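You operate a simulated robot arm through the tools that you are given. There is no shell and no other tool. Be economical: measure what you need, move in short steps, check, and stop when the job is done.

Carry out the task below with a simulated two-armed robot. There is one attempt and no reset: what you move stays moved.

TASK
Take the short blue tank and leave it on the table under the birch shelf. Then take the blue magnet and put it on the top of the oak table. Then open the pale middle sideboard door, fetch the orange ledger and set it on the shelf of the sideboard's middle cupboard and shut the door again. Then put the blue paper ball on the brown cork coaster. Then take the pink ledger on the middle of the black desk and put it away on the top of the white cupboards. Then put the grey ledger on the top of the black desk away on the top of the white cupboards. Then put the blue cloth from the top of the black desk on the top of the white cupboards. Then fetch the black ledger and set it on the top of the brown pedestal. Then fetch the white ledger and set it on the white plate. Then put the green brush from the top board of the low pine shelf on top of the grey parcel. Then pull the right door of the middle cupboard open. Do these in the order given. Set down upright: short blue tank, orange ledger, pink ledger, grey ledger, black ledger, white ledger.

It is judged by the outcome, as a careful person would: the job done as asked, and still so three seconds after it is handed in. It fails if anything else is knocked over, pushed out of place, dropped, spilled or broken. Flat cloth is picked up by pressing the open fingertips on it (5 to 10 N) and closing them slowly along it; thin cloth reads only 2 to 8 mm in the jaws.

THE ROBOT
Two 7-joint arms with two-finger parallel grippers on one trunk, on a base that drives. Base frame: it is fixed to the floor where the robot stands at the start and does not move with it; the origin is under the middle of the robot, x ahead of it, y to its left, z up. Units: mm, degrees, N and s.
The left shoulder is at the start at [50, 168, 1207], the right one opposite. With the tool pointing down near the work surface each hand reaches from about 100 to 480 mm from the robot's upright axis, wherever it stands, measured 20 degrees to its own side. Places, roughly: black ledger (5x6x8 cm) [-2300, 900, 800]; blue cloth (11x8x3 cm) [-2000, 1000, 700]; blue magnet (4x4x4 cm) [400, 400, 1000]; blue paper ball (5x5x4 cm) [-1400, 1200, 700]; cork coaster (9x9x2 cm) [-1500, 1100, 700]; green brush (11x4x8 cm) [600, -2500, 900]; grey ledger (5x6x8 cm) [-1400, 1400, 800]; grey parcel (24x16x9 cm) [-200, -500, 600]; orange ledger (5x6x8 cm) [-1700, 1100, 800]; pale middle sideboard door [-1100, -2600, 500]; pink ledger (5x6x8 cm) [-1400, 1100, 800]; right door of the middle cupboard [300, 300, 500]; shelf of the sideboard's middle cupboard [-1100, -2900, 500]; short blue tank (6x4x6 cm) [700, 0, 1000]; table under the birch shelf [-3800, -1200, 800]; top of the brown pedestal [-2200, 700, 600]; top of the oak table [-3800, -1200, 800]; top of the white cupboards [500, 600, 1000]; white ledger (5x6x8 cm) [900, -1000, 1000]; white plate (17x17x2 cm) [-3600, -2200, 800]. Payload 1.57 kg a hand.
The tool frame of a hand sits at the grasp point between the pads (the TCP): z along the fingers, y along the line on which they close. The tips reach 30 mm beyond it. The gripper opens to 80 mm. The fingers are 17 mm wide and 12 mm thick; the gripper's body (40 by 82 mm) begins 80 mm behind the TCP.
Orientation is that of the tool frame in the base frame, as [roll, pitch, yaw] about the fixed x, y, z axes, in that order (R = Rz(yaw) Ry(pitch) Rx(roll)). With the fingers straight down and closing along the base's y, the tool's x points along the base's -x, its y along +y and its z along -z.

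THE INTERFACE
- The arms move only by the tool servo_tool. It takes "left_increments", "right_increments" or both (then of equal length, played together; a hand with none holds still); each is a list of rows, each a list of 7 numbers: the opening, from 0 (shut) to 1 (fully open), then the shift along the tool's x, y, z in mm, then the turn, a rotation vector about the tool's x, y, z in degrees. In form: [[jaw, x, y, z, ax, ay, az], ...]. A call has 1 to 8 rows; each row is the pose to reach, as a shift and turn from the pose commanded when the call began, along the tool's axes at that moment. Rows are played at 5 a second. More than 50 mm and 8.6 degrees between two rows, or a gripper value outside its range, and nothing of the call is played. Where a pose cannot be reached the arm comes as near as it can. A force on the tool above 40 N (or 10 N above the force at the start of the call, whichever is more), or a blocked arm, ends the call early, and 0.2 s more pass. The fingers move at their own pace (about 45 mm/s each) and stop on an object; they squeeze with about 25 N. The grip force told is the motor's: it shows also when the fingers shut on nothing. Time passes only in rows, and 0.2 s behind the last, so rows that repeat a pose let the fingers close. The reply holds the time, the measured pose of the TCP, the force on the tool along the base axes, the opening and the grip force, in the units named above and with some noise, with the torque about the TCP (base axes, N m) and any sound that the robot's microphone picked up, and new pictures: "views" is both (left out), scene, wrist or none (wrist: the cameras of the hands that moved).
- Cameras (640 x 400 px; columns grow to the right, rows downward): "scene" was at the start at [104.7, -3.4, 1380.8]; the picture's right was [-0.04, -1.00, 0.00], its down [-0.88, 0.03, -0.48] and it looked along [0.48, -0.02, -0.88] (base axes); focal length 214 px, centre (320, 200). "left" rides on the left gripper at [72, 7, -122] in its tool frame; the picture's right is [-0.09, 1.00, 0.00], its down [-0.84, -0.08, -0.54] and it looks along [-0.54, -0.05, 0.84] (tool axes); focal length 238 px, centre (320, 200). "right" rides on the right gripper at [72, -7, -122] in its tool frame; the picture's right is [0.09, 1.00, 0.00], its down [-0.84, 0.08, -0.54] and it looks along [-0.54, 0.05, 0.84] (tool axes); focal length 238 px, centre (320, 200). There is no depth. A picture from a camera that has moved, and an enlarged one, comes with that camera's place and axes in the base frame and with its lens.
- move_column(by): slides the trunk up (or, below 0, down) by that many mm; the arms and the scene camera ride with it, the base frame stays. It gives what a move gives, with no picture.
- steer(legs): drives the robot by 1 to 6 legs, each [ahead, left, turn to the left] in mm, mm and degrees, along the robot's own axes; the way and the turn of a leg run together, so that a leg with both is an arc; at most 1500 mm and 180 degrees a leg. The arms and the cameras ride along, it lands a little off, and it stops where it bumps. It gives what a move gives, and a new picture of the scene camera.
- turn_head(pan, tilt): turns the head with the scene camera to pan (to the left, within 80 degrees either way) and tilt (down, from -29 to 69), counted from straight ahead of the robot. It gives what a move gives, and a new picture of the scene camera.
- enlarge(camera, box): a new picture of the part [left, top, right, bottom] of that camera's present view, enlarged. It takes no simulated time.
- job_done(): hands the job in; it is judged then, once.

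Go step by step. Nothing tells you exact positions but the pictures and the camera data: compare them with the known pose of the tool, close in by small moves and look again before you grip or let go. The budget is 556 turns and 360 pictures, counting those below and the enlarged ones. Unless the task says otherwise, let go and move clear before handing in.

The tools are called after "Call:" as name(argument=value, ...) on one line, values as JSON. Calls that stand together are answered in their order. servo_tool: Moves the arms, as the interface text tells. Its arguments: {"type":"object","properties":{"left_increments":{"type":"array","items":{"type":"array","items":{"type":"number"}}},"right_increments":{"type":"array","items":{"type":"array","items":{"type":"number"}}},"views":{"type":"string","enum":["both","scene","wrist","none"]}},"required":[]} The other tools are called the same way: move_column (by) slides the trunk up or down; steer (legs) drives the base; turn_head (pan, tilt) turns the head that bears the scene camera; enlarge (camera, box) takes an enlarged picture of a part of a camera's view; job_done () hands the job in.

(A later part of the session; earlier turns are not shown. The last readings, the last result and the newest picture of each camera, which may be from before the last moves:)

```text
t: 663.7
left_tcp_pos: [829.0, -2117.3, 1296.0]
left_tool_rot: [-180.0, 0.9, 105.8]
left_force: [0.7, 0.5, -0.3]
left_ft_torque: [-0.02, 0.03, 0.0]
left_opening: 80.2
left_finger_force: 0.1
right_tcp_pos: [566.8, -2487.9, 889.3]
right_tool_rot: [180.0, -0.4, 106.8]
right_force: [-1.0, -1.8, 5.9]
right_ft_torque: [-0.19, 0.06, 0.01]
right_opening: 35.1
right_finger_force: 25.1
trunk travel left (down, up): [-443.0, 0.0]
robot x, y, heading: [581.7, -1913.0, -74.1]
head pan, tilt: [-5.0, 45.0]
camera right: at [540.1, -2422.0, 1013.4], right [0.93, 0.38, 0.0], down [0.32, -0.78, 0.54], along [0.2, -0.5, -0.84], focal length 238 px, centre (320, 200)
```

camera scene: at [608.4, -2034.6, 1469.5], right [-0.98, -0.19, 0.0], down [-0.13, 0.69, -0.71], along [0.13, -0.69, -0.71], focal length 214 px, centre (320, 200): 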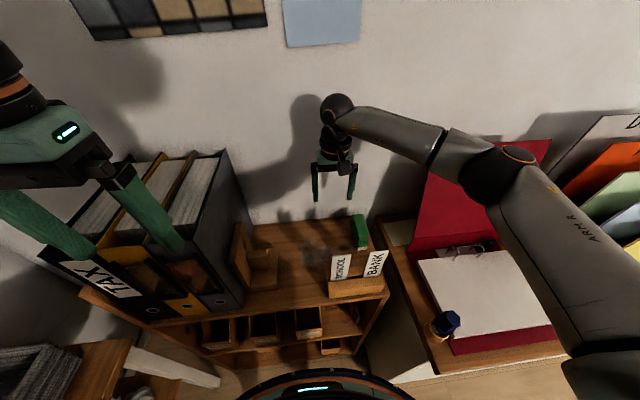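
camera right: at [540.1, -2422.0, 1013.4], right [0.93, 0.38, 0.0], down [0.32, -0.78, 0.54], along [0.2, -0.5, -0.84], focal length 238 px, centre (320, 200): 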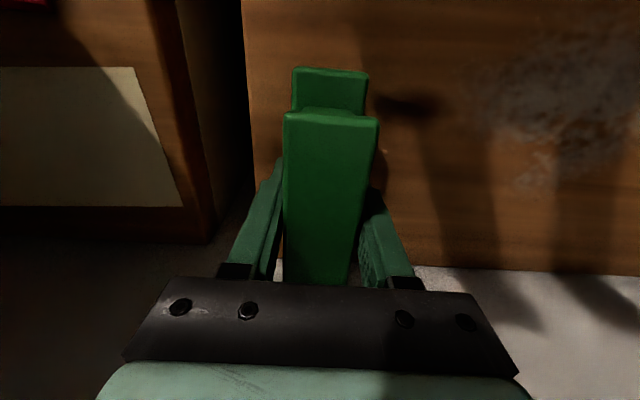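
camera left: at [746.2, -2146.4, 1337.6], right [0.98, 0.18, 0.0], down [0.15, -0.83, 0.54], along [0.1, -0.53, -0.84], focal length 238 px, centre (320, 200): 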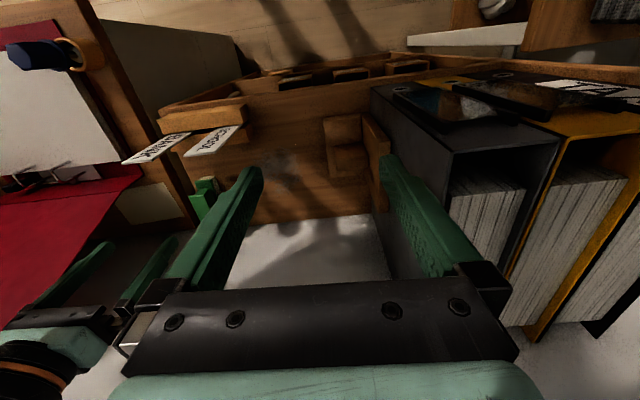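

Gripped at 35 mm. Lift.

Call:
servo_tool(right_increments=[[0, 0, 0, -15, 0, 0, 0], [0, 0, 0, -40, 0, 0, 0], [0, 0, 0, -80, 0, 0, 0], [0, 0, 0, -120, 0, 0, 0], [0, 0, 0, -160, 0, 0, 0], [0, 0, 0, -200, 0, 0, 0]], views="both")

```text
t: 665.1
left_tcp_pos: [829.3, -2118.1, 1294.7]
left_tool_rot: [180.0, 0.9, 105.7]
left_force: [-0.6, -0.1, 0.0]
left_ft_torque: [0.0, 0.01, -0.01]
left_opening: 80.1
left_finger_force: 0.0
right_tcp_pos: [566.4, -2491.4, 1090.3]
right_tool_rot: [180.0, -0.6, 106.9]
right_force: [0.1, 0.4, -1.7]
right_ft_torque: [-0.01, -0.04, -0.01]
right_opening: 35.1
right_finger_force: 24.6
trunk travel left (down, up): [-443.0, 0.0]
robot x, y, heading: [584.8, -1913.3, -73.9]
head pan, tilt: [-5.0, 45.0]
camera scene: at [608.5, -2034.6, 1469.4], right [-0.98, -0.19, 0.0], down [-0.13, 0.69, -0.71], along [0.13, -0.69, -0.71], focal length 214 px, centre (320, 200)
camera right: at [540.1, -2425.4, 1213.5], right [0.93, 0.38, 0.0], down [0.32, -0.78, 0.53], along [0.2, -0.49, -0.85], focal length 238 px, centre (320, 200)
```

scene: 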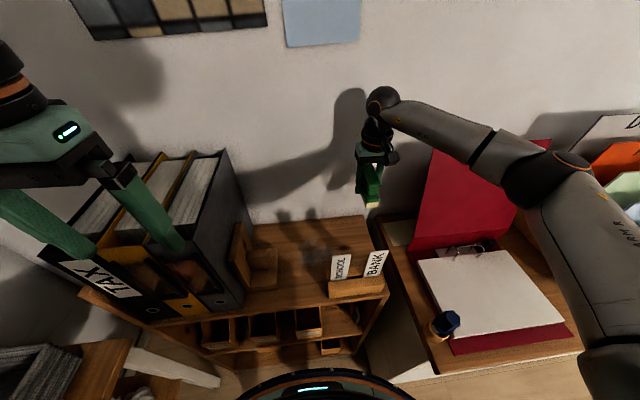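
right: 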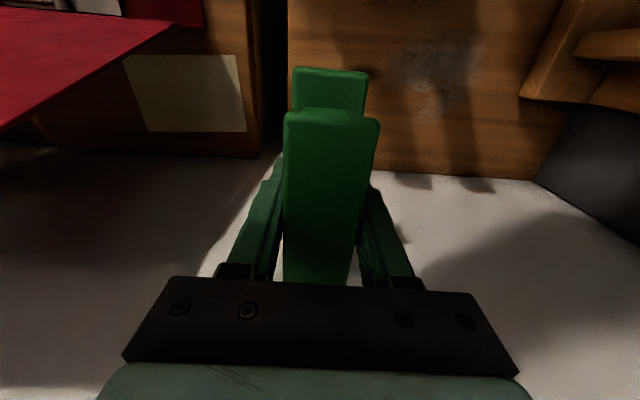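

Brush held; the shelf is undisturbed. Draw the hand in, then travel round to the bench's left end.

Call:
servo_tool(right_increments=[[0, 40, 0, -20, 0, 0, 0], [0, 80, 0, -40, 0, 0, 0], [0, 120, 0, -60, 0, 0, 0], [0, 160, 5, -80, 0, 0, 0], [0, 195, 10, -100, 0, 0, 0]], views="none")

```text
t: 666.3
left_tcp_pos: [829.6, -2118.1, 1296.0]
left_tool_rot: [179.9, 1.1, 105.7]
left_force: [-0.4, -0.4, 1.0]
left_ft_torque: [0.01, -0.01, 0.06]
left_opening: 79.9
left_finger_force: 0.0
right_tcp_pos: [518.4, -2301.1, 1188.8]
right_tool_rot: [180.0, -0.5, 106.8]
right_force: [0.0, 0.1, -1.0]
right_ft_torque: [0.0, -0.01, -0.01]
right_opening: 35.3
right_finger_force: 25.0
trunk travel left (down, up): [-443.0, 0.0]
robot x, y, heading: [581.9, -1910.9, -74.4]
head pan, tilt: [-5.0, 45.0]
```

Call:
steer(legs=[[-360, 0, 0], [0, -1050, 0], [0, -1000, 0], [-1000, 0, 0], [-700, 0, 0]])

Call:
turn_head(pan=60, tilt=35)

```text
t: 686.3
left_tcp_pos: [-1657.4, -692.5, 1295.4]
left_tool_rot: [-180.0, 0.9, 105.5]
left_force: [0.0, -0.4, 0.1]
left_ft_torque: [0.0, 0.02, 0.0]
left_opening: 80.1
left_finger_force: 0.0
right_tcp_pos: [-1966.8, -874.1, 1190.1]
right_tool_rot: [-180.0, -0.6, 106.6]
right_force: [0.2, 0.5, -1.4]
right_ft_torque: [0.0, 0.01, 0.03]
right_opening: 35.1
right_finger_force: 25.6
trunk travel left (down, up): [-443.0, 0.0]
robot x, y, heading: [-1901.0, -487.7, -74.3]
head pan, tilt: [-5.0, 45.0]
camera scene: at [-1877.9, -607.0, 1469.4], right [-0.98, -0.18, 0.0], down [-0.13, 0.69, -0.71], along [0.13, -0.7, -0.71], focal length 214 px, centre (320, 200)
```

scene: 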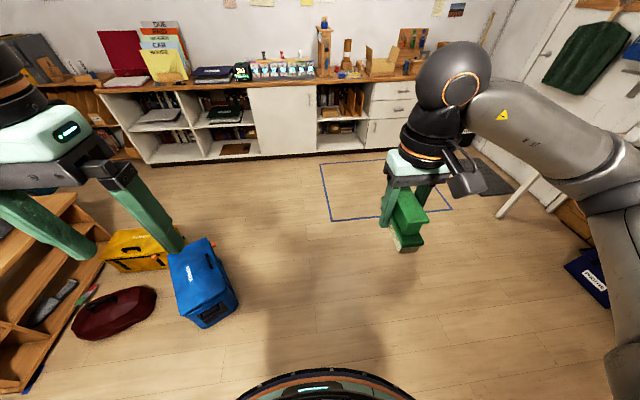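

```text
t: 687.7
left_tcp_pos: [-1657.6, -690.9, 1294.9]
left_tool_rot: [179.9, 0.8, 105.4]
left_force: [-0.3, -0.7, -0.5]
left_ft_torque: [0.01, -0.01, -0.02]
left_opening: 79.9
left_finger_force: 0.0
right_tcp_pos: [-1967.1, -874.8, 1189.0]
right_tool_rot: [-180.0, -0.5, 106.6]
right_force: [-0.3, 0.5, -0.4]
right_ft_torque: [-0.02, -0.02, 0.03]
right_opening: 35.6
right_finger_force: 24.6
trunk travel left (down, up): [-443.0, 0.0]
robot x, y, heading: [-1904.0, -489.1, -74.3]
head pan, tilt: [60.0, 35.0]
camera scene: at [-1807.5, -549.4, 1484.2], right [-0.25, -0.97, 0.0], down [-0.56, 0.14, -0.82], along [0.79, -0.2, -0.57], focal length 214 px, centre (320, 200)
```

scene: 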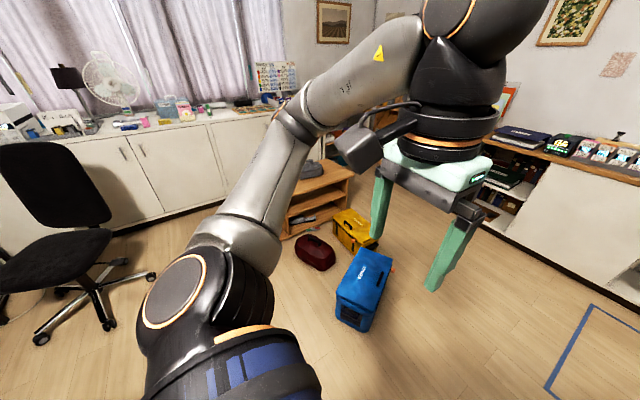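

Slide along to the bench's left end, facing it.

Call:
steer(legs=[[-40, 800, 0.3], [0, 780, 0]])

Call:
turn_head(pan=0, tilt=55)

```text
t: 695.9
left_tcp_pos: [-133.3, -208.8, 1295.2]
left_tool_rot: [-179.9, 0.8, 105.8]
left_force: [0.0, -0.1, 0.4]
left_ft_torque: [0.01, 0.02, 0.02]
left_opening: 79.7
left_finger_force: 0.0
right_tcp_pos: [-441.9, -393.5, 1189.1]
right_tool_rot: [180.0, -0.4, 107.0]
right_force: [-0.6, -0.5, -1.7]
right_ft_torque: [-0.03, 0.01, -0.06]
right_opening: 35.4
right_finger_force: 24.6
trunk travel left (down, up): [-443.0, 0.0]
robot x, y, heading: [-377.1, -9.3, -74.0]
head pan, tilt: [60.0, 35.0]
camera scene: at [-284.3, -67.6, 1484.2], right [-0.24, -0.97, 0.0], down [-0.56, 0.14, -0.82], along [0.79, -0.2, -0.57], focal length 214 px, centre (320, 200)
```

scene: 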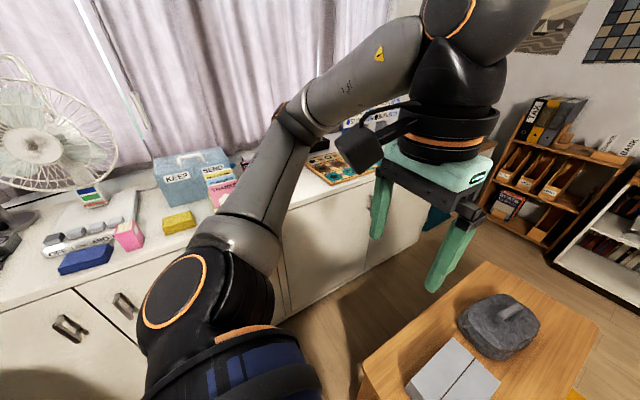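

```text
t: 697.1
left_tcp_pos: [-133.2, -208.1, 1295.5]
left_tool_rot: [-180.0, 0.9, 105.9]
left_force: [-0.2, -0.6, -0.1]
left_ft_torque: [-0.03, 0.02, 0.01]
left_opening: 80.2
left_finger_force: 0.0
right_tcp_pos: [-443.9, -394.0, 1189.3]
right_tool_rot: [-180.0, -0.5, 107.0]
right_force: [-0.7, -0.5, -1.2]
right_ft_torque: [0.01, -0.01, -0.02]
right_opening: 35.2
right_finger_force: 24.8
trunk travel left (down, up): [-443.0, 0.0]
robot x, y, heading: [-382.5, -5.3, -73.9]
head pan, tilt: [0.0, 55.0]
camera scene: at [-350.1, -115.6, 1456.0], right [-0.96, -0.28, 0.0], down [-0.23, 0.79, -0.57], along [0.16, -0.55, -0.82], focal length 214 px, centre (320, 200)
```

scene: 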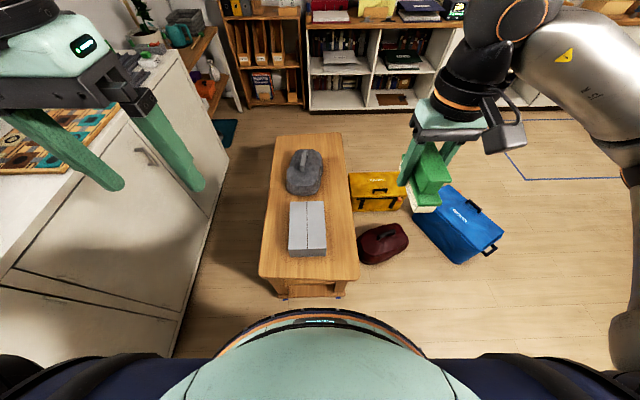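

Parcel top centre ≈(-174, -517). Shift 150 mm left and 30 forward, lower the trunk, and bring the brush over it.

Call:
steer(legs=[[25, 150, 0]])

Call:
move_column(by=-250)

Call:
servo_tool(right_increments=[[0, -25, 0, 15, 0, 0, 0], [0, -50, 0, 30, 0, 0, 0], [0, -75, 0, 50, 0, 0, 0], [0, -100, 0, 75, 0, 0, 0]], views="both")

```text
t: 698.5
left_tcp_pos: [19.6, -191.6, 1295.9]
left_tool_rot: [-180.0, 0.8, 105.7]
left_force: [0.0, 0.1, -1.1]
left_ft_torque: [0.02, 0.0, 0.04]
left_opening: 79.7
left_finger_force: 0.0
right_tcp_pos: [-289.9, -374.8, 1188.7]
right_tool_rot: [180.0, -0.5, 106.9]
right_force: [0.6, 0.3, -0.9]
right_ft_torque: [-0.01, 0.03, -0.05]
right_opening: 35.2
right_finger_force: 24.9
trunk travel left (down, up): [-443.0, 0.0]
robot x, y, heading: [-229.1, 11.1, -74.1]
head pan, tilt: [0.0, 55.0]
camera scene: at [-196.3, -97.5, 1456.0], right [-0.96, -0.27, 0.0], down [-0.22, 0.79, -0.57], along [0.16, -0.55, -0.82], focal length 214 px, centre (320, 200)
```

scene: 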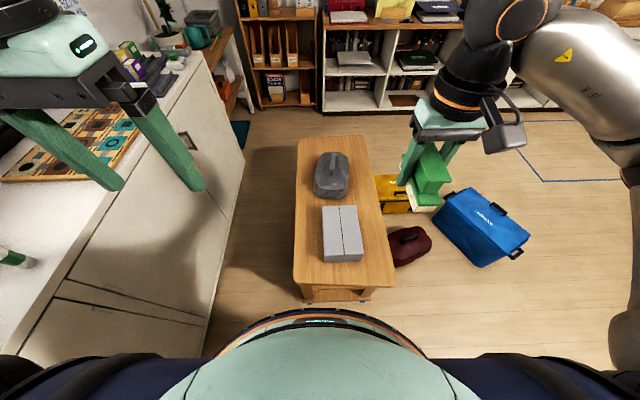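

```text
t: 701.1
left_tcp_pos: [19.4, -191.4, 1046.0]
left_tool_rot: [-180.0, 0.9, 105.7]
left_force: [0.2, -0.3, 0.4]
left_ft_torque: [-0.01, -0.03, -0.01]
left_opening: 80.0
left_finger_force: 0.1
right_tcp_pos: [-290.1, -374.8, 939.1]
right_tool_rot: [-179.9, -0.6, 106.9]
right_force: [-0.3, -0.1, -1.1]
right_ft_torque: [-0.02, 0.02, 0.03]
right_opening: 35.3
right_finger_force: 25.4
trunk travel left (down, up): [-193.0, 250.0]
robot x, y, heading: [-228.6, 11.3, -74.3]
head pan, tilt: [0.0, 55.0]
```

```text
t: 702.1
left_tcp_pos: [20.2, -191.2, 1046.2]
left_tool_rot: [-180.0, 0.9, 105.6]
left_force: [0.2, 0.2, -0.8]
left_ft_torque: [0.02, -0.02, -0.01]
left_opening: 79.8
left_finger_force: 0.1
right_tcp_pos: [-259.8, -468.8, 863.7]
right_tool_rot: [180.0, -0.4, 106.9]
right_force: [0.0, 0.7, -0.8]
right_ft_torque: [-0.02, 0.0, 0.0]
right_opening: 35.2
right_finger_force: 25.1
trunk travel left (down, up): [-193.0, 250.0]
robot x, y, heading: [-228.3, 11.5, -74.4]
head pan, tilt: [0.0, 55.0]
camera scene: at [-197.1, -97.7, 1206.0], right [-0.96, -0.27, 0.0], down [-0.22, 0.79, -0.57], along [0.16, -0.55, -0.82], focal length 214 px, centre (320, 200)
camera right: at [-285.6, -403.4, 986.9], right [0.93, 0.38, 0.0], down [0.32, -0.78, 0.53], along [0.2, -0.49, -0.85], focal length 238 px, centre (320, 200)
```

scene: 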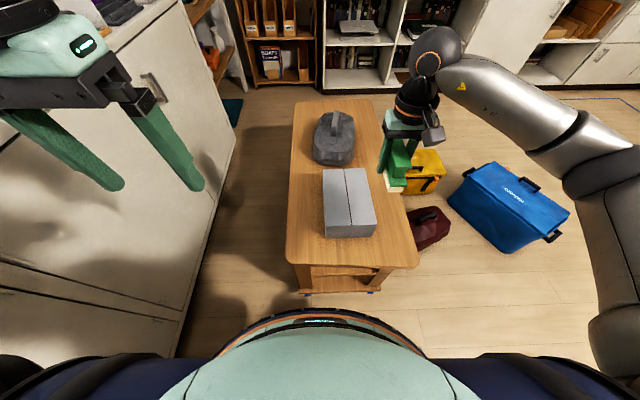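
right: 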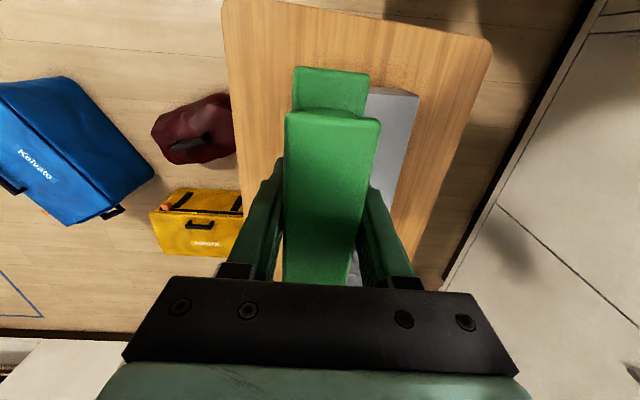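

Call:
servo_tool(right_increments=[[0, -25, 24, 0, 0, 0, 0], [0, -50, 48, 10, 0, 0, 0], [0, -75, 71, 30, 0, 0, 0], [0, -75, 71, 75, 0, 0, 0], [0, -75, 71, 115, 0, 0, 0]], views="both")

```text
t: 703.3
left_tcp_pos: [20.0, -190.6, 1044.6]
left_tool_rot: [-179.9, 1.0, 105.8]
left_force: [-0.5, 0.1, -0.3]
left_ft_torque: [0.01, -0.02, 0.01]
left_opening: 79.7
left_finger_force: 0.1
right_tcp_pos: [-172.9, -520.0, 747.9]
right_tool_rot: [180.0, -0.4, 107.0]
right_force: [-0.7, 0.1, -1.2]
right_ft_torque: [0.02, -0.02, -0.01]
right_opening: 35.5
right_finger_force: 25.5
trunk travel left (down, up): [-193.0, 250.0]
robot x, y, heading: [-227.7, 7.4, -73.8]
head pan, tilt: [0.0, 55.0]
camera scene: at [-197.2, -97.7, 1206.0], right [-0.96, -0.27, 0.0], down [-0.22, 0.79, -0.57], along [0.16, -0.55, -0.82], focal length 214 px, centre (320, 200)
camera right: at [-199.3, -453.7, 871.5], right [0.93, 0.38, 0.0], down [0.32, -0.78, 0.53], along [0.2, -0.49, -0.85], focal length 238 px, centre (320, 200)
```

scene: 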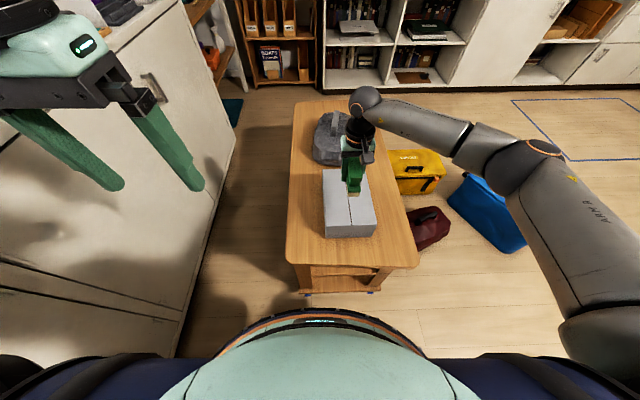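
right: 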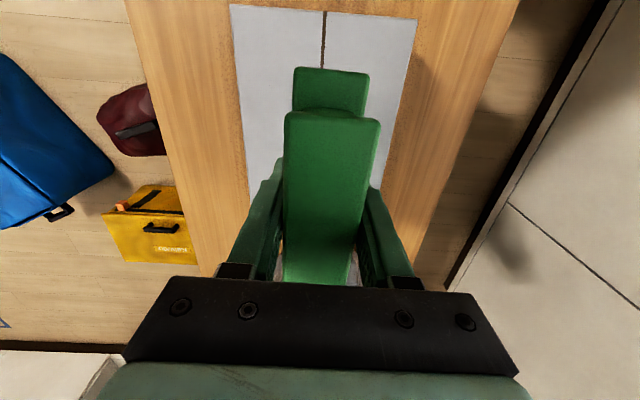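

Centred over the parcel. Lower and feel for contact.

Call:
servo_tool(right_increments=[[0, -6, 0, 15, 0, 0, 0], [0, -12, 0, 35, 0, 0, 0], [0, -12, 0, 55, 0, 0, 0]], views="wrist")

Call:
servo_tool(right_increments=[[0, 0, 0, 4, 0, 0, 0], [0, 0, 0, 7, 0, 0, 0]], views="none")

Call:
servo_tool(right_increments=[[0, 0, 0, 4, 0, 0, 0], [0, 0, 0, 7, 0, 0, 0]], views="none")

```text
t: 704.1
left_tcp_pos: [19.7, -191.4, 1045.4]
left_tool_rot: [-180.0, 1.0, 105.7]
left_force: [-1.0, 0.2, -0.4]
left_ft_torque: [-0.02, -0.01, 0.01]
left_opening: 79.9
left_finger_force: 0.1
right_tcp_pos: [-169.1, -530.7, 692.4]
right_tool_rot: [179.9, -0.6, 106.9]
right_force: [-0.4, 0.6, -1.6]
right_ft_torque: [0.02, 0.0, -0.01]
right_opening: 35.4
right_finger_force: 24.9
trunk travel left (down, up): [-193.0, 250.0]
robot x, y, heading: [-227.9, 7.6, -73.7]
head pan, tilt: [0.0, 55.0]
camera right: at [-195.7, -465.6, 816.1], right [0.93, 0.38, 0.0], down [0.32, -0.78, 0.53], along [0.2, -0.49, -0.85], focal length 238 px, centre (320, 200)
```

right: 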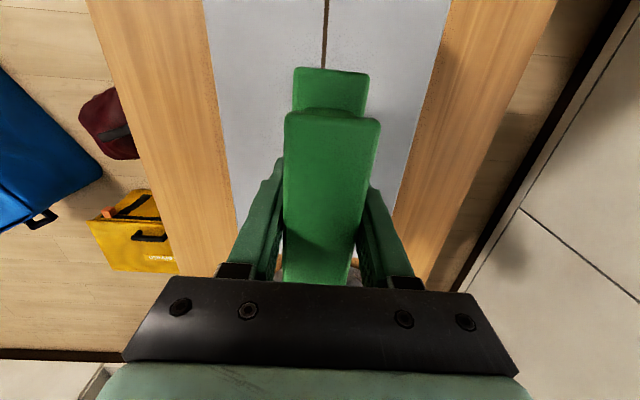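

```text
t: 704.7
left_tcp_pos: [19.5, -191.6, 1045.5]
left_tool_rot: [180.0, 0.9, 105.7]
left_force: [0.2, 0.3, -0.3]
left_ft_torque: [0.0, 0.01, 0.0]
left_opening: 79.8
left_finger_force: 0.2
right_tcp_pos: [-169.4, -532.2, 685.5]
right_tool_rot: [-179.9, -0.5, 106.9]
right_force: [-0.1, -1.0, 0.0]
right_ft_torque: [-0.03, 0.02, 0.0]
right_opening: 35.2
right_finger_force: 25.3
trunk travel left (down, up): [-193.0, 250.0]
robot x, y, heading: [-230.4, 10.1, -73.9]
head pan, tilt: [0.0, 55.0]
```

```text
t: 705.3
left_tcp_pos: [20.1, -192.8, 1046.0]
left_tool_rot: [-180.0, 0.9, 105.6]
left_force: [-0.5, 0.2, -0.3]
left_ft_torque: [-0.03, 0.0, -0.01]
left_opening: 80.1
left_finger_force: 0.0
right_tcp_pos: [-170.2, -531.8, 678.8]
right_tool_rot: [180.0, -0.5, 106.9]
right_force: [0.1, -0.1, -0.5]
right_ft_torque: [0.0, -0.01, 0.03]
right_opening: 35.2
right_finger_force: 25.6
trunk travel left (down, up): [-193.0, 250.0]
robot x, y, heading: [-228.1, 10.4, -74.0]
head pan, tilt: [0.0, 55.0]
```

Call:
servo_tool(right_increments=[[0, 0, 0, 4, 0, 0, 0], [0, 0, 0, 6, 0, 0, 0]], views="none")

Call:
servo_tool(right_increments=[[0, 0, 0, 4, 0, 0, 0], [0, 0, 0, 5, 0, 0, 0]], views="none")

Call:
servo_tool(right_increments=[[0, 0, 0, 3, 0, 0, 0], [0, 0, 0, 5, 0, 0, 0]], views="wrist")

```text
t: 705.9
left_tcp_pos: [18.8, -191.6, 1044.9]
left_tool_rot: [180.0, 0.9, 105.7]
left_force: [-0.1, -0.3, 0.3]
left_ft_torque: [0.03, 0.0, 0.0]
left_opening: 79.9
left_finger_force: 0.2
right_tcp_pos: [-167.9, -532.4, 672.1]
right_tool_rot: [180.0, -0.5, 106.9]
right_force: [0.2, 0.3, -0.4]
right_ft_torque: [0.02, 0.0, -0.02]
right_opening: 35.1
right_finger_force: 24.7
trunk travel left (down, up): [-193.0, 250.0]
robot x, y, heading: [-227.4, 13.0, -74.4]
head pan, tilt: [0.0, 55.0]
```

```text
t: 706.5
left_tcp_pos: [20.2, -190.8, 1044.8]
left_tool_rot: [179.9, 0.9, 105.7]
left_force: [0.0, 0.1, -0.3]
left_ft_torque: [-0.03, 0.01, -0.02]
left_opening: 80.0
left_finger_force: 0.0
right_tcp_pos: [-168.1, -530.7, 667.0]
right_tool_rot: [179.9, -0.6, 106.9]
right_force: [0.8, -1.0, -0.3]
right_ft_torque: [0.01, 0.01, 0.03]
right_opening: 35.3
right_finger_force: 25.5
trunk travel left (down, up): [-193.0, 250.0]
robot x, y, heading: [-228.1, 7.2, -74.2]
head pan, tilt: [0.0, 55.0]
```

```text
t: 707.1
left_tcp_pos: [20.5, -191.3, 1045.2]
left_tool_rot: [-180.0, 0.9, 105.8]
left_force: [-0.7, 0.0, 0.5]
left_ft_torque: [-0.04, 0.03, 0.0]
left_opening: 80.2
left_finger_force: 0.1
right_tcp_pos: [-167.8, -531.0, 663.3]
right_tool_rot: [179.9, -0.5, 106.8]
right_force: [0.5, 0.8, -1.8]
right_ft_torque: [-0.01, -0.03, 0.0]
right_opening: 35.2
right_finger_force: 25.1
trunk travel left (down, up): [-193.0, 250.0]
robot x, y, heading: [-229.8, 10.6, -74.3]
head pan, tilt: [0.0, 55.0]
camera right: at [-194.6, -465.7, 786.3], right [0.93, 0.38, 0.0], down [0.32, -0.78, 0.53], along [0.2, -0.49, -0.85], focal length 238 px, centre (320, 200)
```

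right: 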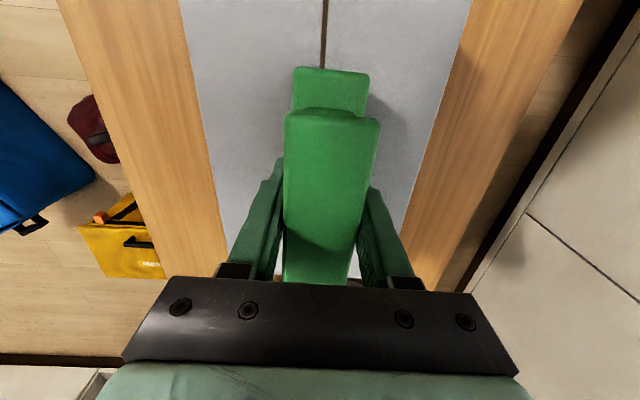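

Call:
servo_tool(right_increments=[[0, 0, 0, 3, 0, 0, 0], [0, 0, 0, 6, 0, 0, 0]], views="none")

Call:
servo_tool(right_increments=[[0, 0, 0, 3, 0, 0, 0], [0, 0, 0, 6, 0, 0, 0]], views="none")

Call:
servo_tool(right_increments=[[0, 0, 0, 3, 0, 0, 0], [0, 0, 0, 5, 0, 0, 0]], views="none")

```text
t: 707.7
left_tcp_pos: [19.0, -191.2, 1045.6]
left_tool_rot: [180.0, 0.9, 105.7]
left_force: [-0.5, 0.0, -1.0]
left_ft_torque: [0.0, 0.02, 0.02]
left_opening: 80.0
left_finger_force: 0.2
right_tcp_pos: [-168.0, -530.0, 657.1]
right_tool_rot: [179.9, -0.7, 106.9]
right_force: [-0.1, -0.5, -1.0]
right_ft_torque: [-0.02, 0.03, -0.01]
right_opening: 35.5
right_finger_force: 25.0
trunk travel left (down, up): [-193.0, 250.0]
robot x, y, heading: [-230.6, 15.0, -74.2]
head pan, tilt: [0.0, 55.0]
```

```text
t: 708.3
left_tcp_pos: [19.6, -191.0, 1044.3]
left_tool_rot: [-179.9, 0.9, 105.7]
left_force: [0.1, -0.9, 0.6]
left_ft_torque: [0.01, 0.03, 0.03]
left_opening: 79.9
left_finger_force: 0.1
right_tcp_pos: [-168.4, -529.6, 650.0]
right_tool_rot: [179.9, -0.5, 106.9]
right_force: [0.1, -0.6, -0.1]
right_ft_torque: [-0.01, 0.02, -0.01]
right_opening: 35.2
right_finger_force: 25.0
trunk travel left (down, up): [-193.0, 250.0]
robot x, y, heading: [-228.9, 10.6, -73.9]
head pan, tilt: [0.0, 55.0]
```

```text
t: 708.9
left_tcp_pos: [19.6, -188.2, 1046.4]
left_tool_rot: [-179.9, 1.1, 105.7]
left_force: [-0.2, 0.1, 0.7]
left_ft_torque: [0.0, 0.01, 0.01]
left_opening: 80.1
left_finger_force: 0.0
right_tcp_pos: [-168.6, -531.4, 650.7]
right_tool_rot: [179.9, -0.2, 106.8]
right_force: [-5.3, 1.1, 26.7]
right_ft_torque: [0.55, 0.5, 0.03]
right_opening: 35.4
right_finger_force: 24.9
trunk travel left (down, up): [-193.0, 250.0]
robot x, y, heading: [-228.6, 11.5, -74.2]
head pan, tilt: [0.0, 55.0]
```

Contact. Ease slightly, open, and lift.

Call:
servo_tool(right_increments=[[0, 0, 0, -3, 0, 0, 0], [0.5, 0, 0, -3, 0, 0, 0], [0.7, 0, 0, -3, 0, 0, 0], [0.85, 0, 0, -3, 0, 0, 0], [0.85, 0, 0, -30, 0, 0, 0], [0.85, 0, 0, -75, 0, 0, 0], [0.85, 0, 0, -120, 0, 0, 0], [0.85, 0, 0, -165, 0, 0, 0]], views="both")

```text
t: 710.7
left_tcp_pos: [20.0, -190.1, 1045.3]
left_tool_rot: [180.0, 0.9, 105.7]
left_force: [1.3, 0.4, -1.3]
left_ft_torque: [0.02, 0.05, -0.02]
left_opening: 80.1
left_finger_force: 0.1
right_tcp_pos: [-165.6, -531.2, 807.9]
right_tool_rot: [179.9, -0.6, 106.9]
right_force: [-0.2, -0.1, 0.2]
right_ft_torque: [0.01, 0.01, 0.0]
right_opening: 67.9
right_finger_force: 0.1
trunk travel left (down, up): [-193.0, 250.0]
robot x, y, heading: [-230.8, 12.1, -74.1]
head pan, tilt: [0.0, 55.0]
camera scene: at [-197.2, -97.4, 1206.0], right [-0.96, -0.27, 0.0], down [-0.22, 0.79, -0.57], along [0.16, -0.55, -0.82], focal length 214 px, centre (320, 200)
camera right: at [-192.1, -464.7, 931.1], right [0.93, 0.38, 0.0], down [0.32, -0.78, 0.53], along [0.2, -0.49, -0.85], focal length 238 px, centre (320, 200)
```

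scene: 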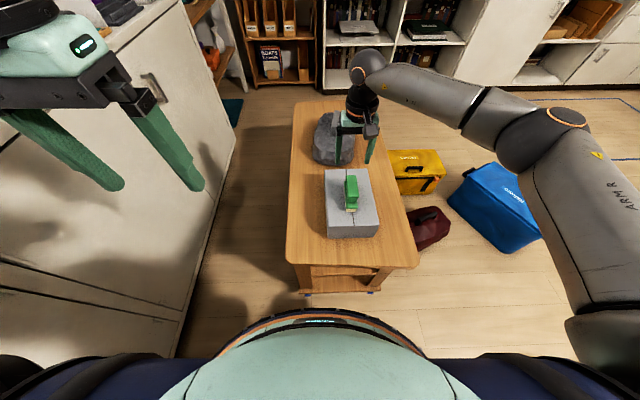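
right: 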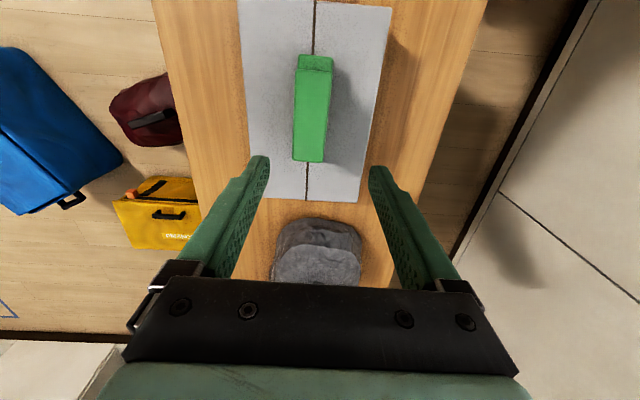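

The brush lies on the parcel. Last: the right door of the middle cupboard. Retract the right hand first.

Call:
servo_tool(right_increments=[[1, 0, 0, -45, 0, 0, 0], [1, 20, 0, -85, 0, 0, 0], [1, 60, 0, -110, 0, 0, 0], [1, 105, 0, -120, 0, 0, 0], [1, 150, 0, -120, 0, 0, 0], [1, 175, 0, -120, 0, 0, 0]], views="none")

```text
t: 712.1
left_tcp_pos: [19.2, -192.0, 1045.5]
left_tool_rot: [-180.0, 1.0, 105.6]
left_force: [0.2, -0.3, 0.0]
left_ft_torque: [-0.01, -0.01, -0.03]
left_opening: 80.3
left_finger_force: 0.0
right_tcp_pos: [-219.3, -367.6, 928.9]
right_tool_rot: [180.0, -0.5, 106.8]
right_force: [0.2, -0.2, -0.1]
right_ft_torque: [0.03, -0.01, 0.0]
right_opening: 79.8
right_finger_force: 0.0
trunk travel left (down, up): [-193.0, 250.0]
robot x, y, heading: [-230.5, 12.3, -74.2]
head pan, tilt: [0.0, 55.0]
```

Call:
steer(legs=[[-110, 0, 0], [0, 0, 90]])

Call:
turn_head(pan=10, tilt=35)

```text
t: 717.1
left_tcp_pos: [-49.4, 361.2, 1046.3]
left_tool_rot: [180.0, 0.9, -165.4]
left_force: [-0.6, 0.1, 0.1]
left_ft_torque: [0.01, -0.01, -0.02]
left_opening: 80.0
left_finger_force: 0.0
right_tcp_pos: [122.1, 118.1, 930.0]
right_tool_rot: [-179.9, -0.5, -164.3]
right_force: [-1.1, 1.2, -0.9]
right_ft_torque: [0.01, 0.01, 0.01]
right_opening: 80.1
right_finger_force: 0.0
trunk travel left (down, up): [-193.0, 250.0]
robot x, y, heading: [-261.2, 121.9, 14.8]
head pan, tilt: [0.0, 55.0]
camera scene: at [-149.4, 145.0, 1206.0], right [0.25, -0.97, 0.0], down [-0.79, -0.21, -0.57], along [0.55, 0.15, -0.82], focal length 214 px, centre (320, 200)
```

scene: 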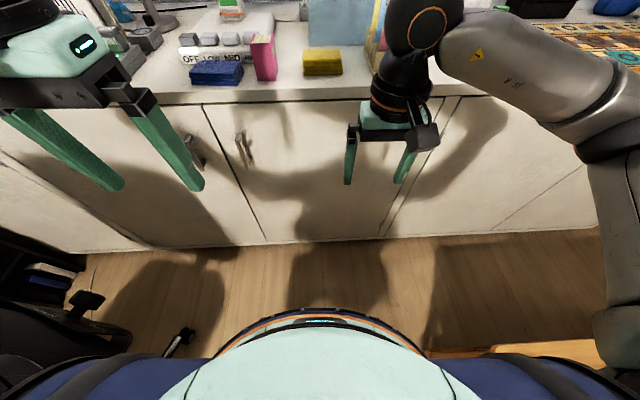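

```text
t: 717.9
left_tcp_pos: [-48.7, 360.8, 1045.3]
left_tool_rot: [-179.9, 0.9, -165.4]
left_force: [1.2, -0.2, -0.1]
left_ft_torque: [0.01, -0.01, -0.02]
left_opening: 79.7
left_finger_force: 0.1
right_tcp_pos: [120.5, 118.2, 929.5]
right_tool_rot: [-179.9, -0.6, -164.2]
right_force: [0.5, 0.1, -0.1]
right_ft_torque: [-0.02, 0.0, 0.01]
right_opening: 79.8
right_finger_force: 0.1
trunk travel left (down, up): [-193.0, 250.0]
robot x, y, heading: [-258.5, 120.4, 14.8]
head pan, tilt: [10.0, 35.0]
camera scene: at [-139.1, 163.5, 1234.2], right [0.42, -0.91, 0.0], down [-0.52, -0.24, -0.82], along [0.74, 0.34, -0.57], focal length 214 px, centre (320, 200)
```

scene: 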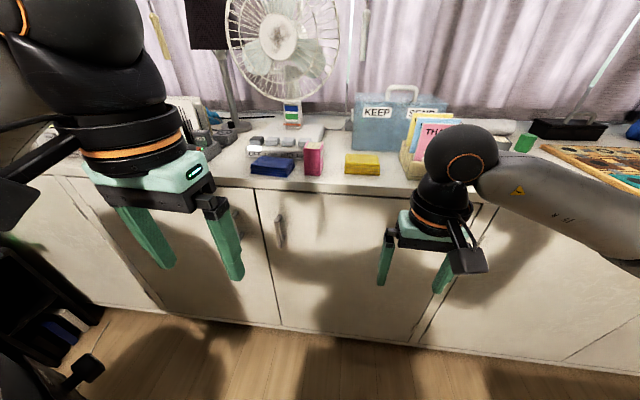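

Handle of the right door at ≈(243, 477, 787), hinge on its right. Lower the trunk and swing the left tool to horizontal.

Call:
move_column(by=-100)

Call:
servo_tool(left_increments=[[1, -20, 0, 10, 0, -8, 0], [1, -40, 0, 20, 0, -16, 0], [1, -60, 0, 30, 0, -24, 0], [1, -80, 0, 40, 0, -32, 0], [1, -100, 0, 50, 0, -40, 0], [1, -120, 0, 60, 0, -48, 0]], views="none")

Call:
servo_tool(left_increments=[[1, 3, 0, 21, 0, -7, 0], [1, 7, 0, 42, 0, -14, 0], [1, 10, 0, 63, 0, -21, 0], [1, 14, 0, 84, 0, -28, 0], [1, 17, 0, 105, 0, -35, 0], [1, 21, 0, 126, 0, -42, 0]], views="both")

```text
t: 719.3
left_tcp_pos: [-49.0, 361.1, 946.0]
left_tool_rot: [180.0, 1.0, -165.4]
left_force: [-0.4, 0.3, 0.4]
left_ft_torque: [0.0, 0.0, 0.03]
left_opening: 79.7
left_finger_force: 0.1
right_tcp_pos: [121.4, 119.2, 829.2]
right_tool_rot: [179.9, -0.5, -164.3]
right_force: [-0.9, 0.3, -0.7]
right_ft_torque: [0.04, -0.01, 0.0]
right_opening: 79.9
right_finger_force: 0.0
trunk travel left (down, up): [-93.0, 350.0]
robot x, y, heading: [-260.3, 121.2, 14.8]
head pan, tilt: [10.0, 35.0]
```

```text
t: 720.7
left_tcp_pos: [76.1, 390.2, 892.0]
left_tool_rot: [180.0, 49.0, -165.6]
left_force: [-0.2, 0.0, -0.7]
left_ft_torque: [-0.01, 0.01, -0.02]
left_opening: 79.8
left_finger_force: 0.1
left hand out of reach, approached as far as the arm can: row 6
right_tcp_pos: [122.2, 117.6, 830.0]
right_tool_rot: [-180.0, -0.5, -164.2]
right_force: [0.4, 0.3, 0.8]
right_ft_torque: [-0.03, 0.01, -0.03]
right_opening: 80.2
right_finger_force: 0.1
trunk travel left (down, up): [-93.0, 350.0]
robot x, y, heading: [-256.2, 117.6, 14.8]
head pan, tilt: [10.0, 35.0]
```

```text
t: 722.1
left_tcp_pos: [141.0, 401.1, 841.8]
left_tool_rot: [179.9, 69.8, -165.4]
left_force: [0.0, 0.0, 0.2]
left_ft_torque: [0.0, 0.0, 0.0]
left_opening: 79.9
left_finger_force: 0.1
left hand out of reach, approached as far as the arm can: row 1, 2, 3, 4, 5, 6
right_tcp_pos: [122.2, 117.9, 829.7]
right_tool_rot: [-179.9, -0.5, -164.3]
right_force: [-0.2, 1.0, 0.9]
right_ft_torque: [0.05, 0.01, 0.0]
right_opening: 80.2
right_finger_force: 0.0
trunk travel left (down, up): [-93.0, 350.0]
robot x, y, heading: [-259.1, 117.0, 14.4]
head pan, tilt: [10.0, 35.0]
camera scene: at [-139.1, 163.5, 1134.2], right [0.42, -0.91, 0.0], down [-0.52, -0.24, -0.82], along [0.74, 0.34, -0.57], focal length 214 px, centre (320, 200)
camera left: at [4.6, 372.9, 816.9], right [-0.22, 0.97, 0.09], down [-0.19, -0.13, 0.97], along [0.96, 0.2, 0.22], focal length 238 px, centre (320, 200)
```

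scene: 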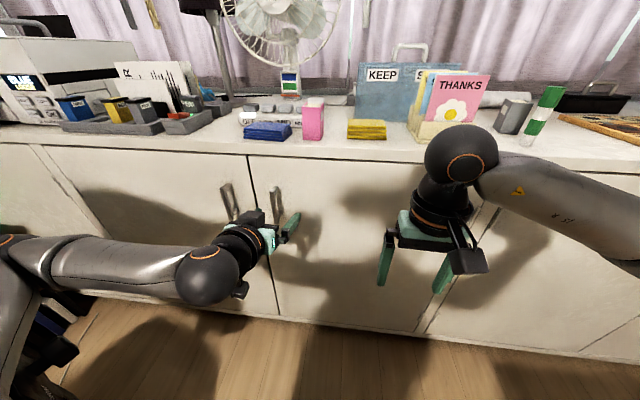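
left: 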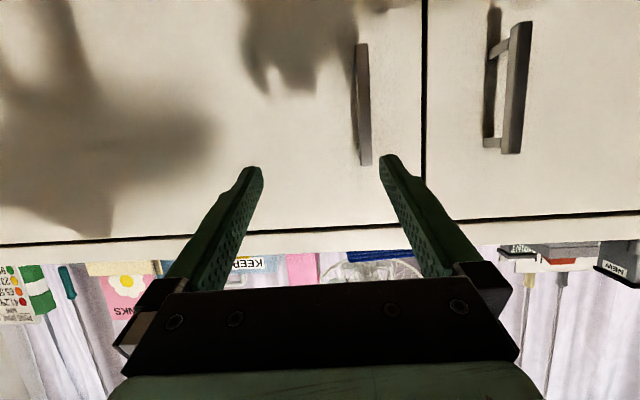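

The wrist camera sees the handle at (244, 476, 783). Extend forward and left to line up.

Call:
servo_tool(left_increments=[[1, 0, 14, 20, 0, 0, 0], [1, 0, 28, 40, 0, 0, 0], [1, 3, 42, 60, 0, 0, 0], [1, 3, 42, 60, 0, 0, 0]], views="wrist")

```text
t: 723.1
left_tcp_pos: [182.8, 460.3, 824.2]
left_tool_rot: [179.8, 69.5, -165.4]
left_force: [0.3, 0.1, 0.3]
left_ft_torque: [0.01, 0.03, 0.01]
left_opening: 80.1
left_finger_force: 0.1
left hand out of reach, approached as far as the arm can: row 3, 4
right_tcp_pos: [121.3, 118.5, 830.3]
right_tool_rot: [180.0, -0.6, -164.1]
right_force: [0.5, 0.4, 0.5]
right_ft_torque: [-0.01, -0.02, 0.01]
right_opening: 80.1
right_finger_force: 0.0
trunk travel left (down, up): [-93.0, 350.0]
robot x, y, heading: [-259.1, 119.9, 14.6]
head pan, tilt: [10.0, 35.0]
camera left: at [46.0, 431.1, 800.1], right [-0.22, 0.97, 0.09], down [-0.19, -0.13, 0.97], along [0.96, 0.2, 0.21], focal length 238 px, centre (320, 200)
```

left: 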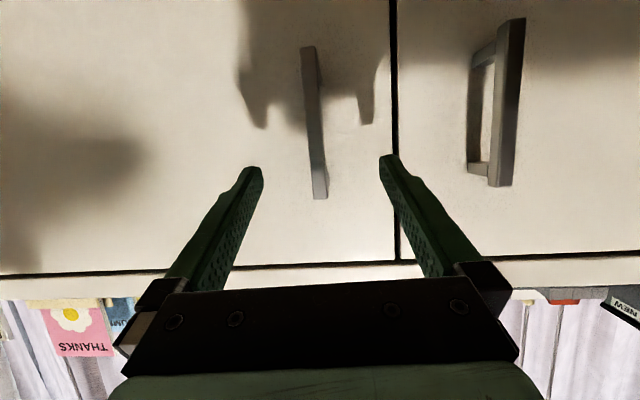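

Laterally centred on the handle. Use the base to advance 45 mm so the fingers straddle it.

Call:
steer(legs=[[45, 0, 0]])

Call:
servo_tool(left_increments=[[1, 0, 0, 0, 0, 0, 0]], views="wrist")

```text
t: 724.0
left_tcp_pos: [224.9, 470.8, 825.2]
left_tool_rot: [179.8, 69.6, -165.5]
left_force: [0.7, -0.5, 0.3]
left_ft_torque: [-0.01, -0.03, 0.02]
left_opening: 80.0
left_finger_force: 0.0
right_tcp_pos: [163.5, 127.8, 829.1]
right_tool_rot: [179.9, -0.4, -164.3]
right_force: [-0.3, -0.4, -0.4]
right_ft_torque: [-0.01, 0.03, -0.02]
right_opening: 80.1
right_finger_force: 0.0
trunk travel left (down, up): [-93.0, 350.0]
robot x, y, heading: [-215.9, 129.1, 14.8]
head pan, tilt: [10.0, 35.0]
camera scene: at [-97.1, 174.5, 1134.2], right [0.42, -0.91, 0.0], down [-0.52, -0.24, -0.82], along [0.74, 0.34, -0.57], focal length 214 px, centre (320, 200)
```

scene: 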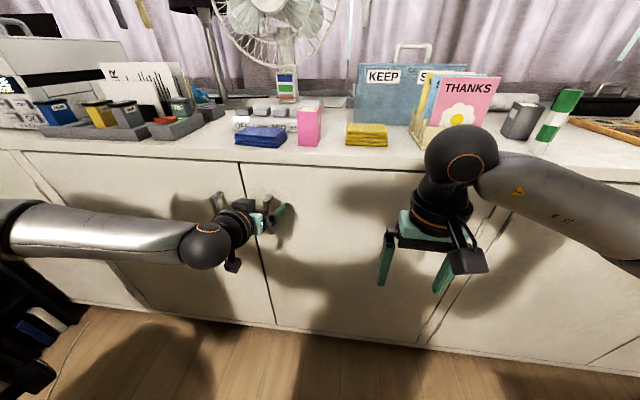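

```text
t: 724.4
left_tcp_pos: [223.6, 470.3, 824.2]
left_tool_rot: [179.8, 69.7, -165.5]
left_force: [0.4, -0.1, -0.1]
left_ft_torque: [-0.01, -0.01, 0.01]
left_opening: 80.1
left_finger_force: 0.0
right_tcp_pos: [163.2, 130.1, 828.5]
right_tool_rot: [180.0, -0.4, -164.3]
right_force: [-0.3, -0.6, -0.2]
right_ft_torque: [0.0, -0.03, -0.02]
right_opening: 80.1
right_finger_force: 0.2
trunk travel left (down, up): [-93.0, 350.0]
robot x, y, heading: [-216.5, 128.8, 14.5]
head pan, tilt: [10.0, 35.0]
camera left: at [88.1, 441.9, 800.1], right [-0.22, 0.97, 0.09], down [-0.19, -0.13, 0.97], along [0.96, 0.2, 0.21], focal length 238 px, centre (320, 200)
```

left: 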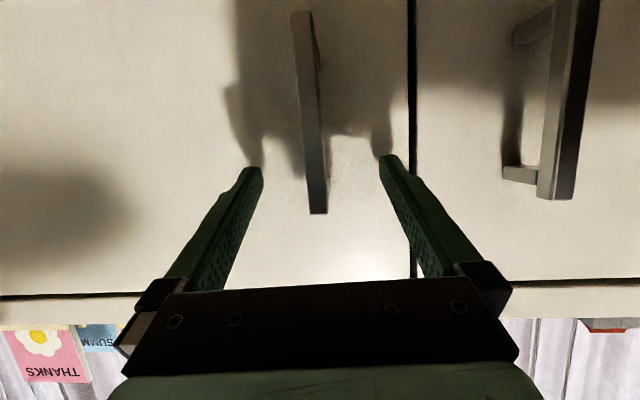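

Call:
move_column(by=-25)

Call:
steer(legs=[[6, -3, 0]])

Call:
servo_tool(left_increments=[[0.5, 0, 0, 0, 0, 0, 0], [0, 0, 0, 0, 0, 0, 0], [0, 0, 0, 0, 0, 0, 0], [0, 0, 0, 0, 0, 0, 0], [0, 0, 0, 0, 0, 0, 0]], views="wrist")

```text
t: 725.1
left_tcp_pos: [223.6, 470.1, 799.2]
left_tool_rot: [179.9, 69.6, -165.4]
left_force: [0.7, 0.5, 0.5]
left_ft_torque: [-0.03, -0.03, 0.01]
left_opening: 80.2
left_finger_force: 0.1
right_tcp_pos: [163.8, 130.5, 803.9]
right_tool_rot: [-180.0, -0.5, -164.3]
right_force: [0.1, -0.5, -0.1]
right_ft_torque: [-0.02, 0.0, 0.02]
right_opening: 80.1
right_finger_force: 0.1
trunk travel left (down, up): [-68.0, 375.0]
robot x, y, heading: [-215.3, 127.4, 14.7]
head pan, tilt: [10.0, 35.0]
```

```text
t: 725.8
left_tcp_pos: [230.5, 469.1, 800.1]
left_tool_rot: [179.8, 69.6, -165.6]
left_force: [-0.3, 0.3, 0.3]
left_ft_torque: [-0.01, 0.0, -0.03]
left_opening: 80.2
left_finger_force: 0.1
right_tcp_pos: [171.6, 129.1, 804.6]
right_tool_rot: [-179.9, -0.5, -164.4]
right_force: [0.1, 0.1, 0.0]
right_ft_torque: [0.01, 0.0, 0.0]
right_opening: 80.0
right_finger_force: 0.1
trunk travel left (down, up): [-68.0, 375.0]
robot x, y, heading: [-207.9, 125.0, 15.0]
head pan, tilt: [10.0, 35.0]
camera scene: at [-90.5, 173.2, 1109.2], right [0.42, -0.91, 0.0], down [-0.52, -0.24, -0.82], along [0.74, 0.34, -0.57], focal length 214 px, centre (320, 200)
```

scene: 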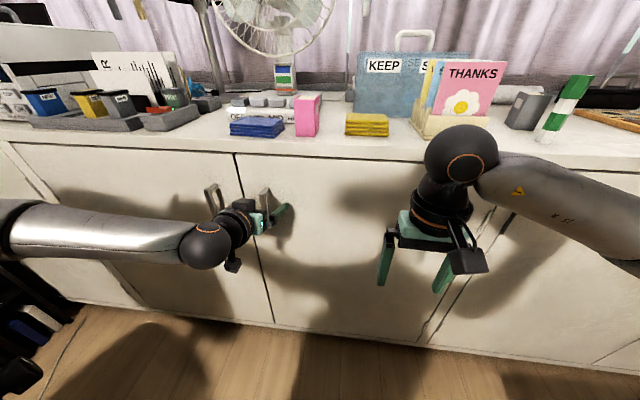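

```text
t: 727.0
left_tcp_pos: [230.4, 469.7, 799.1]
left_tool_rot: [-179.9, 69.5, -165.2]
left_force: [-1.7, 4.1, 0.3]
left_ft_torque: [-0.24, -0.17, 0.19]
left_opening: 12.4
left_finger_force: 21.6
right_tcp_pos: [170.3, 128.4, 804.0]
right_tool_rot: [-180.0, -0.5, -164.2]
right_force: [0.0, 1.3, -1.1]
right_ft_torque: [-0.04, 0.0, 0.0]
right_opening: 80.0
right_finger_force: 0.0
trunk travel left (down, up): [-68.0, 375.0]
robot x, y, heading: [-206.1, 128.4, 14.7]
head pan, tilt: [10.0, 35.0]
camera left: at [94.6, 441.4, 775.1], right [-0.22, 0.97, 0.09], down [-0.19, -0.13, 0.97], along [0.96, 0.2, 0.21], focal length 238 px, centre (320, 200)
```

left: 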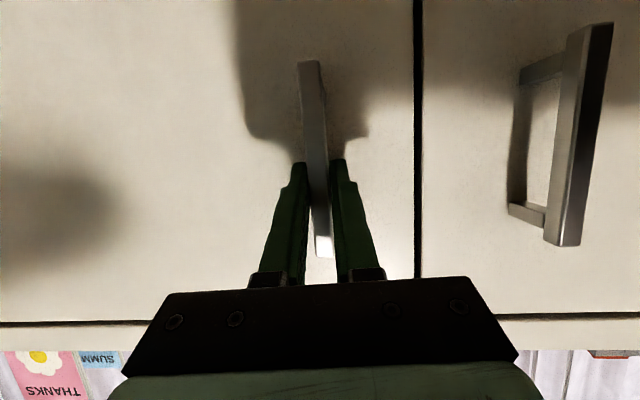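

Handle gripped. Pull the door open by arcing the base about the hinge on the right.

Call:
steer(legs=[[-28, -46, 5]])

```text
t: 728.0
left_tcp_pos: [187.2, 451.4, 798.9]
left_tool_rot: [179.9, 69.5, -161.0]
left_force: [11.7, -19.9, -2.7]
left_ft_torque: [-0.36, -0.15, 0.38]
left_opening: 12.5
left_finger_force: 29.2
right_tcp_pos: [157.3, 109.4, 803.9]
right_tool_rot: [179.9, -0.7, -159.2]
right_force: [-0.5, 0.9, 0.5]
right_ft_torque: [0.01, -0.03, 0.0]
right_opening: 80.1
right_finger_force: 0.2
trunk travel left (down, up): [-68.0, 375.0]
robot x, y, heading: [-225.0, 75.7, 19.5]
head pan, tilt: [10.0, 35.0]
camera scene: at [-106.7, 130.7, 1109.1], right [0.5, -0.87, 0.0], down [-0.5, -0.28, -0.82], along [0.71, 0.41, -0.57], focal length 214 px, centre (320, 200)
```

scene: 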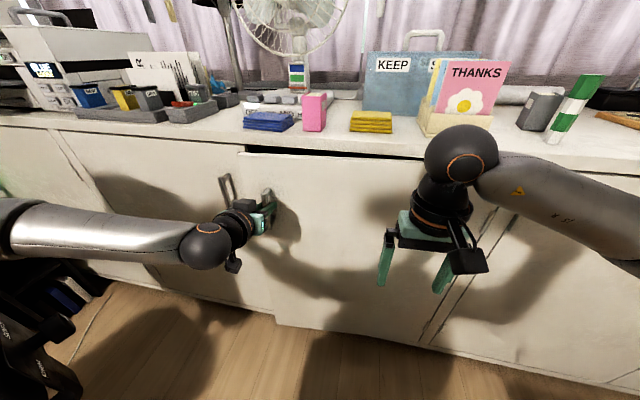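

Call:
steer(legs=[[-30, -52, 5]])

```text
t: 728.9
left_tcp_pos: [145.3, 427.2, 800.2]
left_tool_rot: [-179.9, 69.5, -155.8]
left_force: [-1.7, 3.3, 1.6]
left_ft_torque: [0.27, 0.41, 0.35]
left_opening: 12.4
left_finger_force: 29.2
right_tcp_pos: [144.5, 83.3, 804.3]
right_tool_rot: [-179.9, -0.5, -154.3]
right_force: [-0.8, -0.3, -0.4]
right_ft_torque: [0.02, 0.02, -0.02]
right_opening: 79.9
right_finger_force: 0.2
trunk travel left (down, up): [-68.0, 375.0]
robot x, y, heading: [-231.3, 15.6, 24.6]
head pan, tilt: [10.0, 35.0]
camera scene: at [-121.4, 81.9, 1109.3], right [0.57, -0.82, 0.0], down [-0.47, -0.33, -0.82], along [0.67, 0.47, -0.57], focal length 214 px, centre (320, 200)
```

scene: 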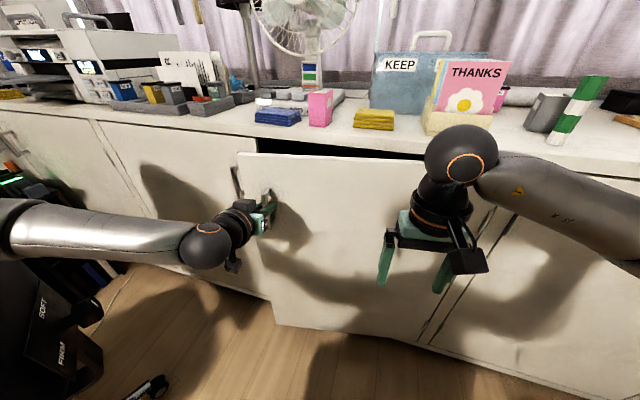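

About 10° open. Bench is behind-right of me, so now pull by translating mostly backward along the handle's arc, letting the grip pivot on the bar.

Call:
steer(legs=[[-58, -10, 1]])

```text
t: 730.0
left_tcp_pos: [89.9, 387.3, 798.7]
left_tool_rot: [-179.8, 69.4, -156.6]
left_force: [1.7, -0.9, 2.4]
left_ft_torque: [0.12, 0.69, 0.28]
left_opening: 14.0
left_finger_force: 30.5
right_tcp_pos: [93.6, 52.6, 804.3]
right_tool_rot: [-179.9, -0.5, -153.4]
right_force: [-0.4, 0.1, 0.1]
right_ft_torque: [0.01, -0.03, 0.01]
right_opening: 80.0
right_finger_force: 0.0
trunk travel left (down, up): [-68.0, 375.0]
robot x, y, heading: [-279.7, -19.0, 25.3]
head pan, tilt: [10.0, 35.0]
stopped in leg 1: the force on the tool passed its limit (the readings are from after the stop); the commanded pose is now the measured one
camera scene: at [-172.4, 47.5, 1109.3], right [0.58, -0.81, 0.0], down [-0.47, -0.33, -0.82], along [0.67, 0.48, -0.57], focal length 214 px, centre (320, 200)
```

scene: 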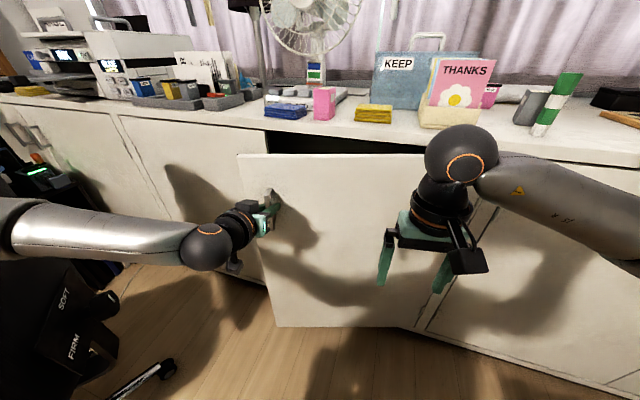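

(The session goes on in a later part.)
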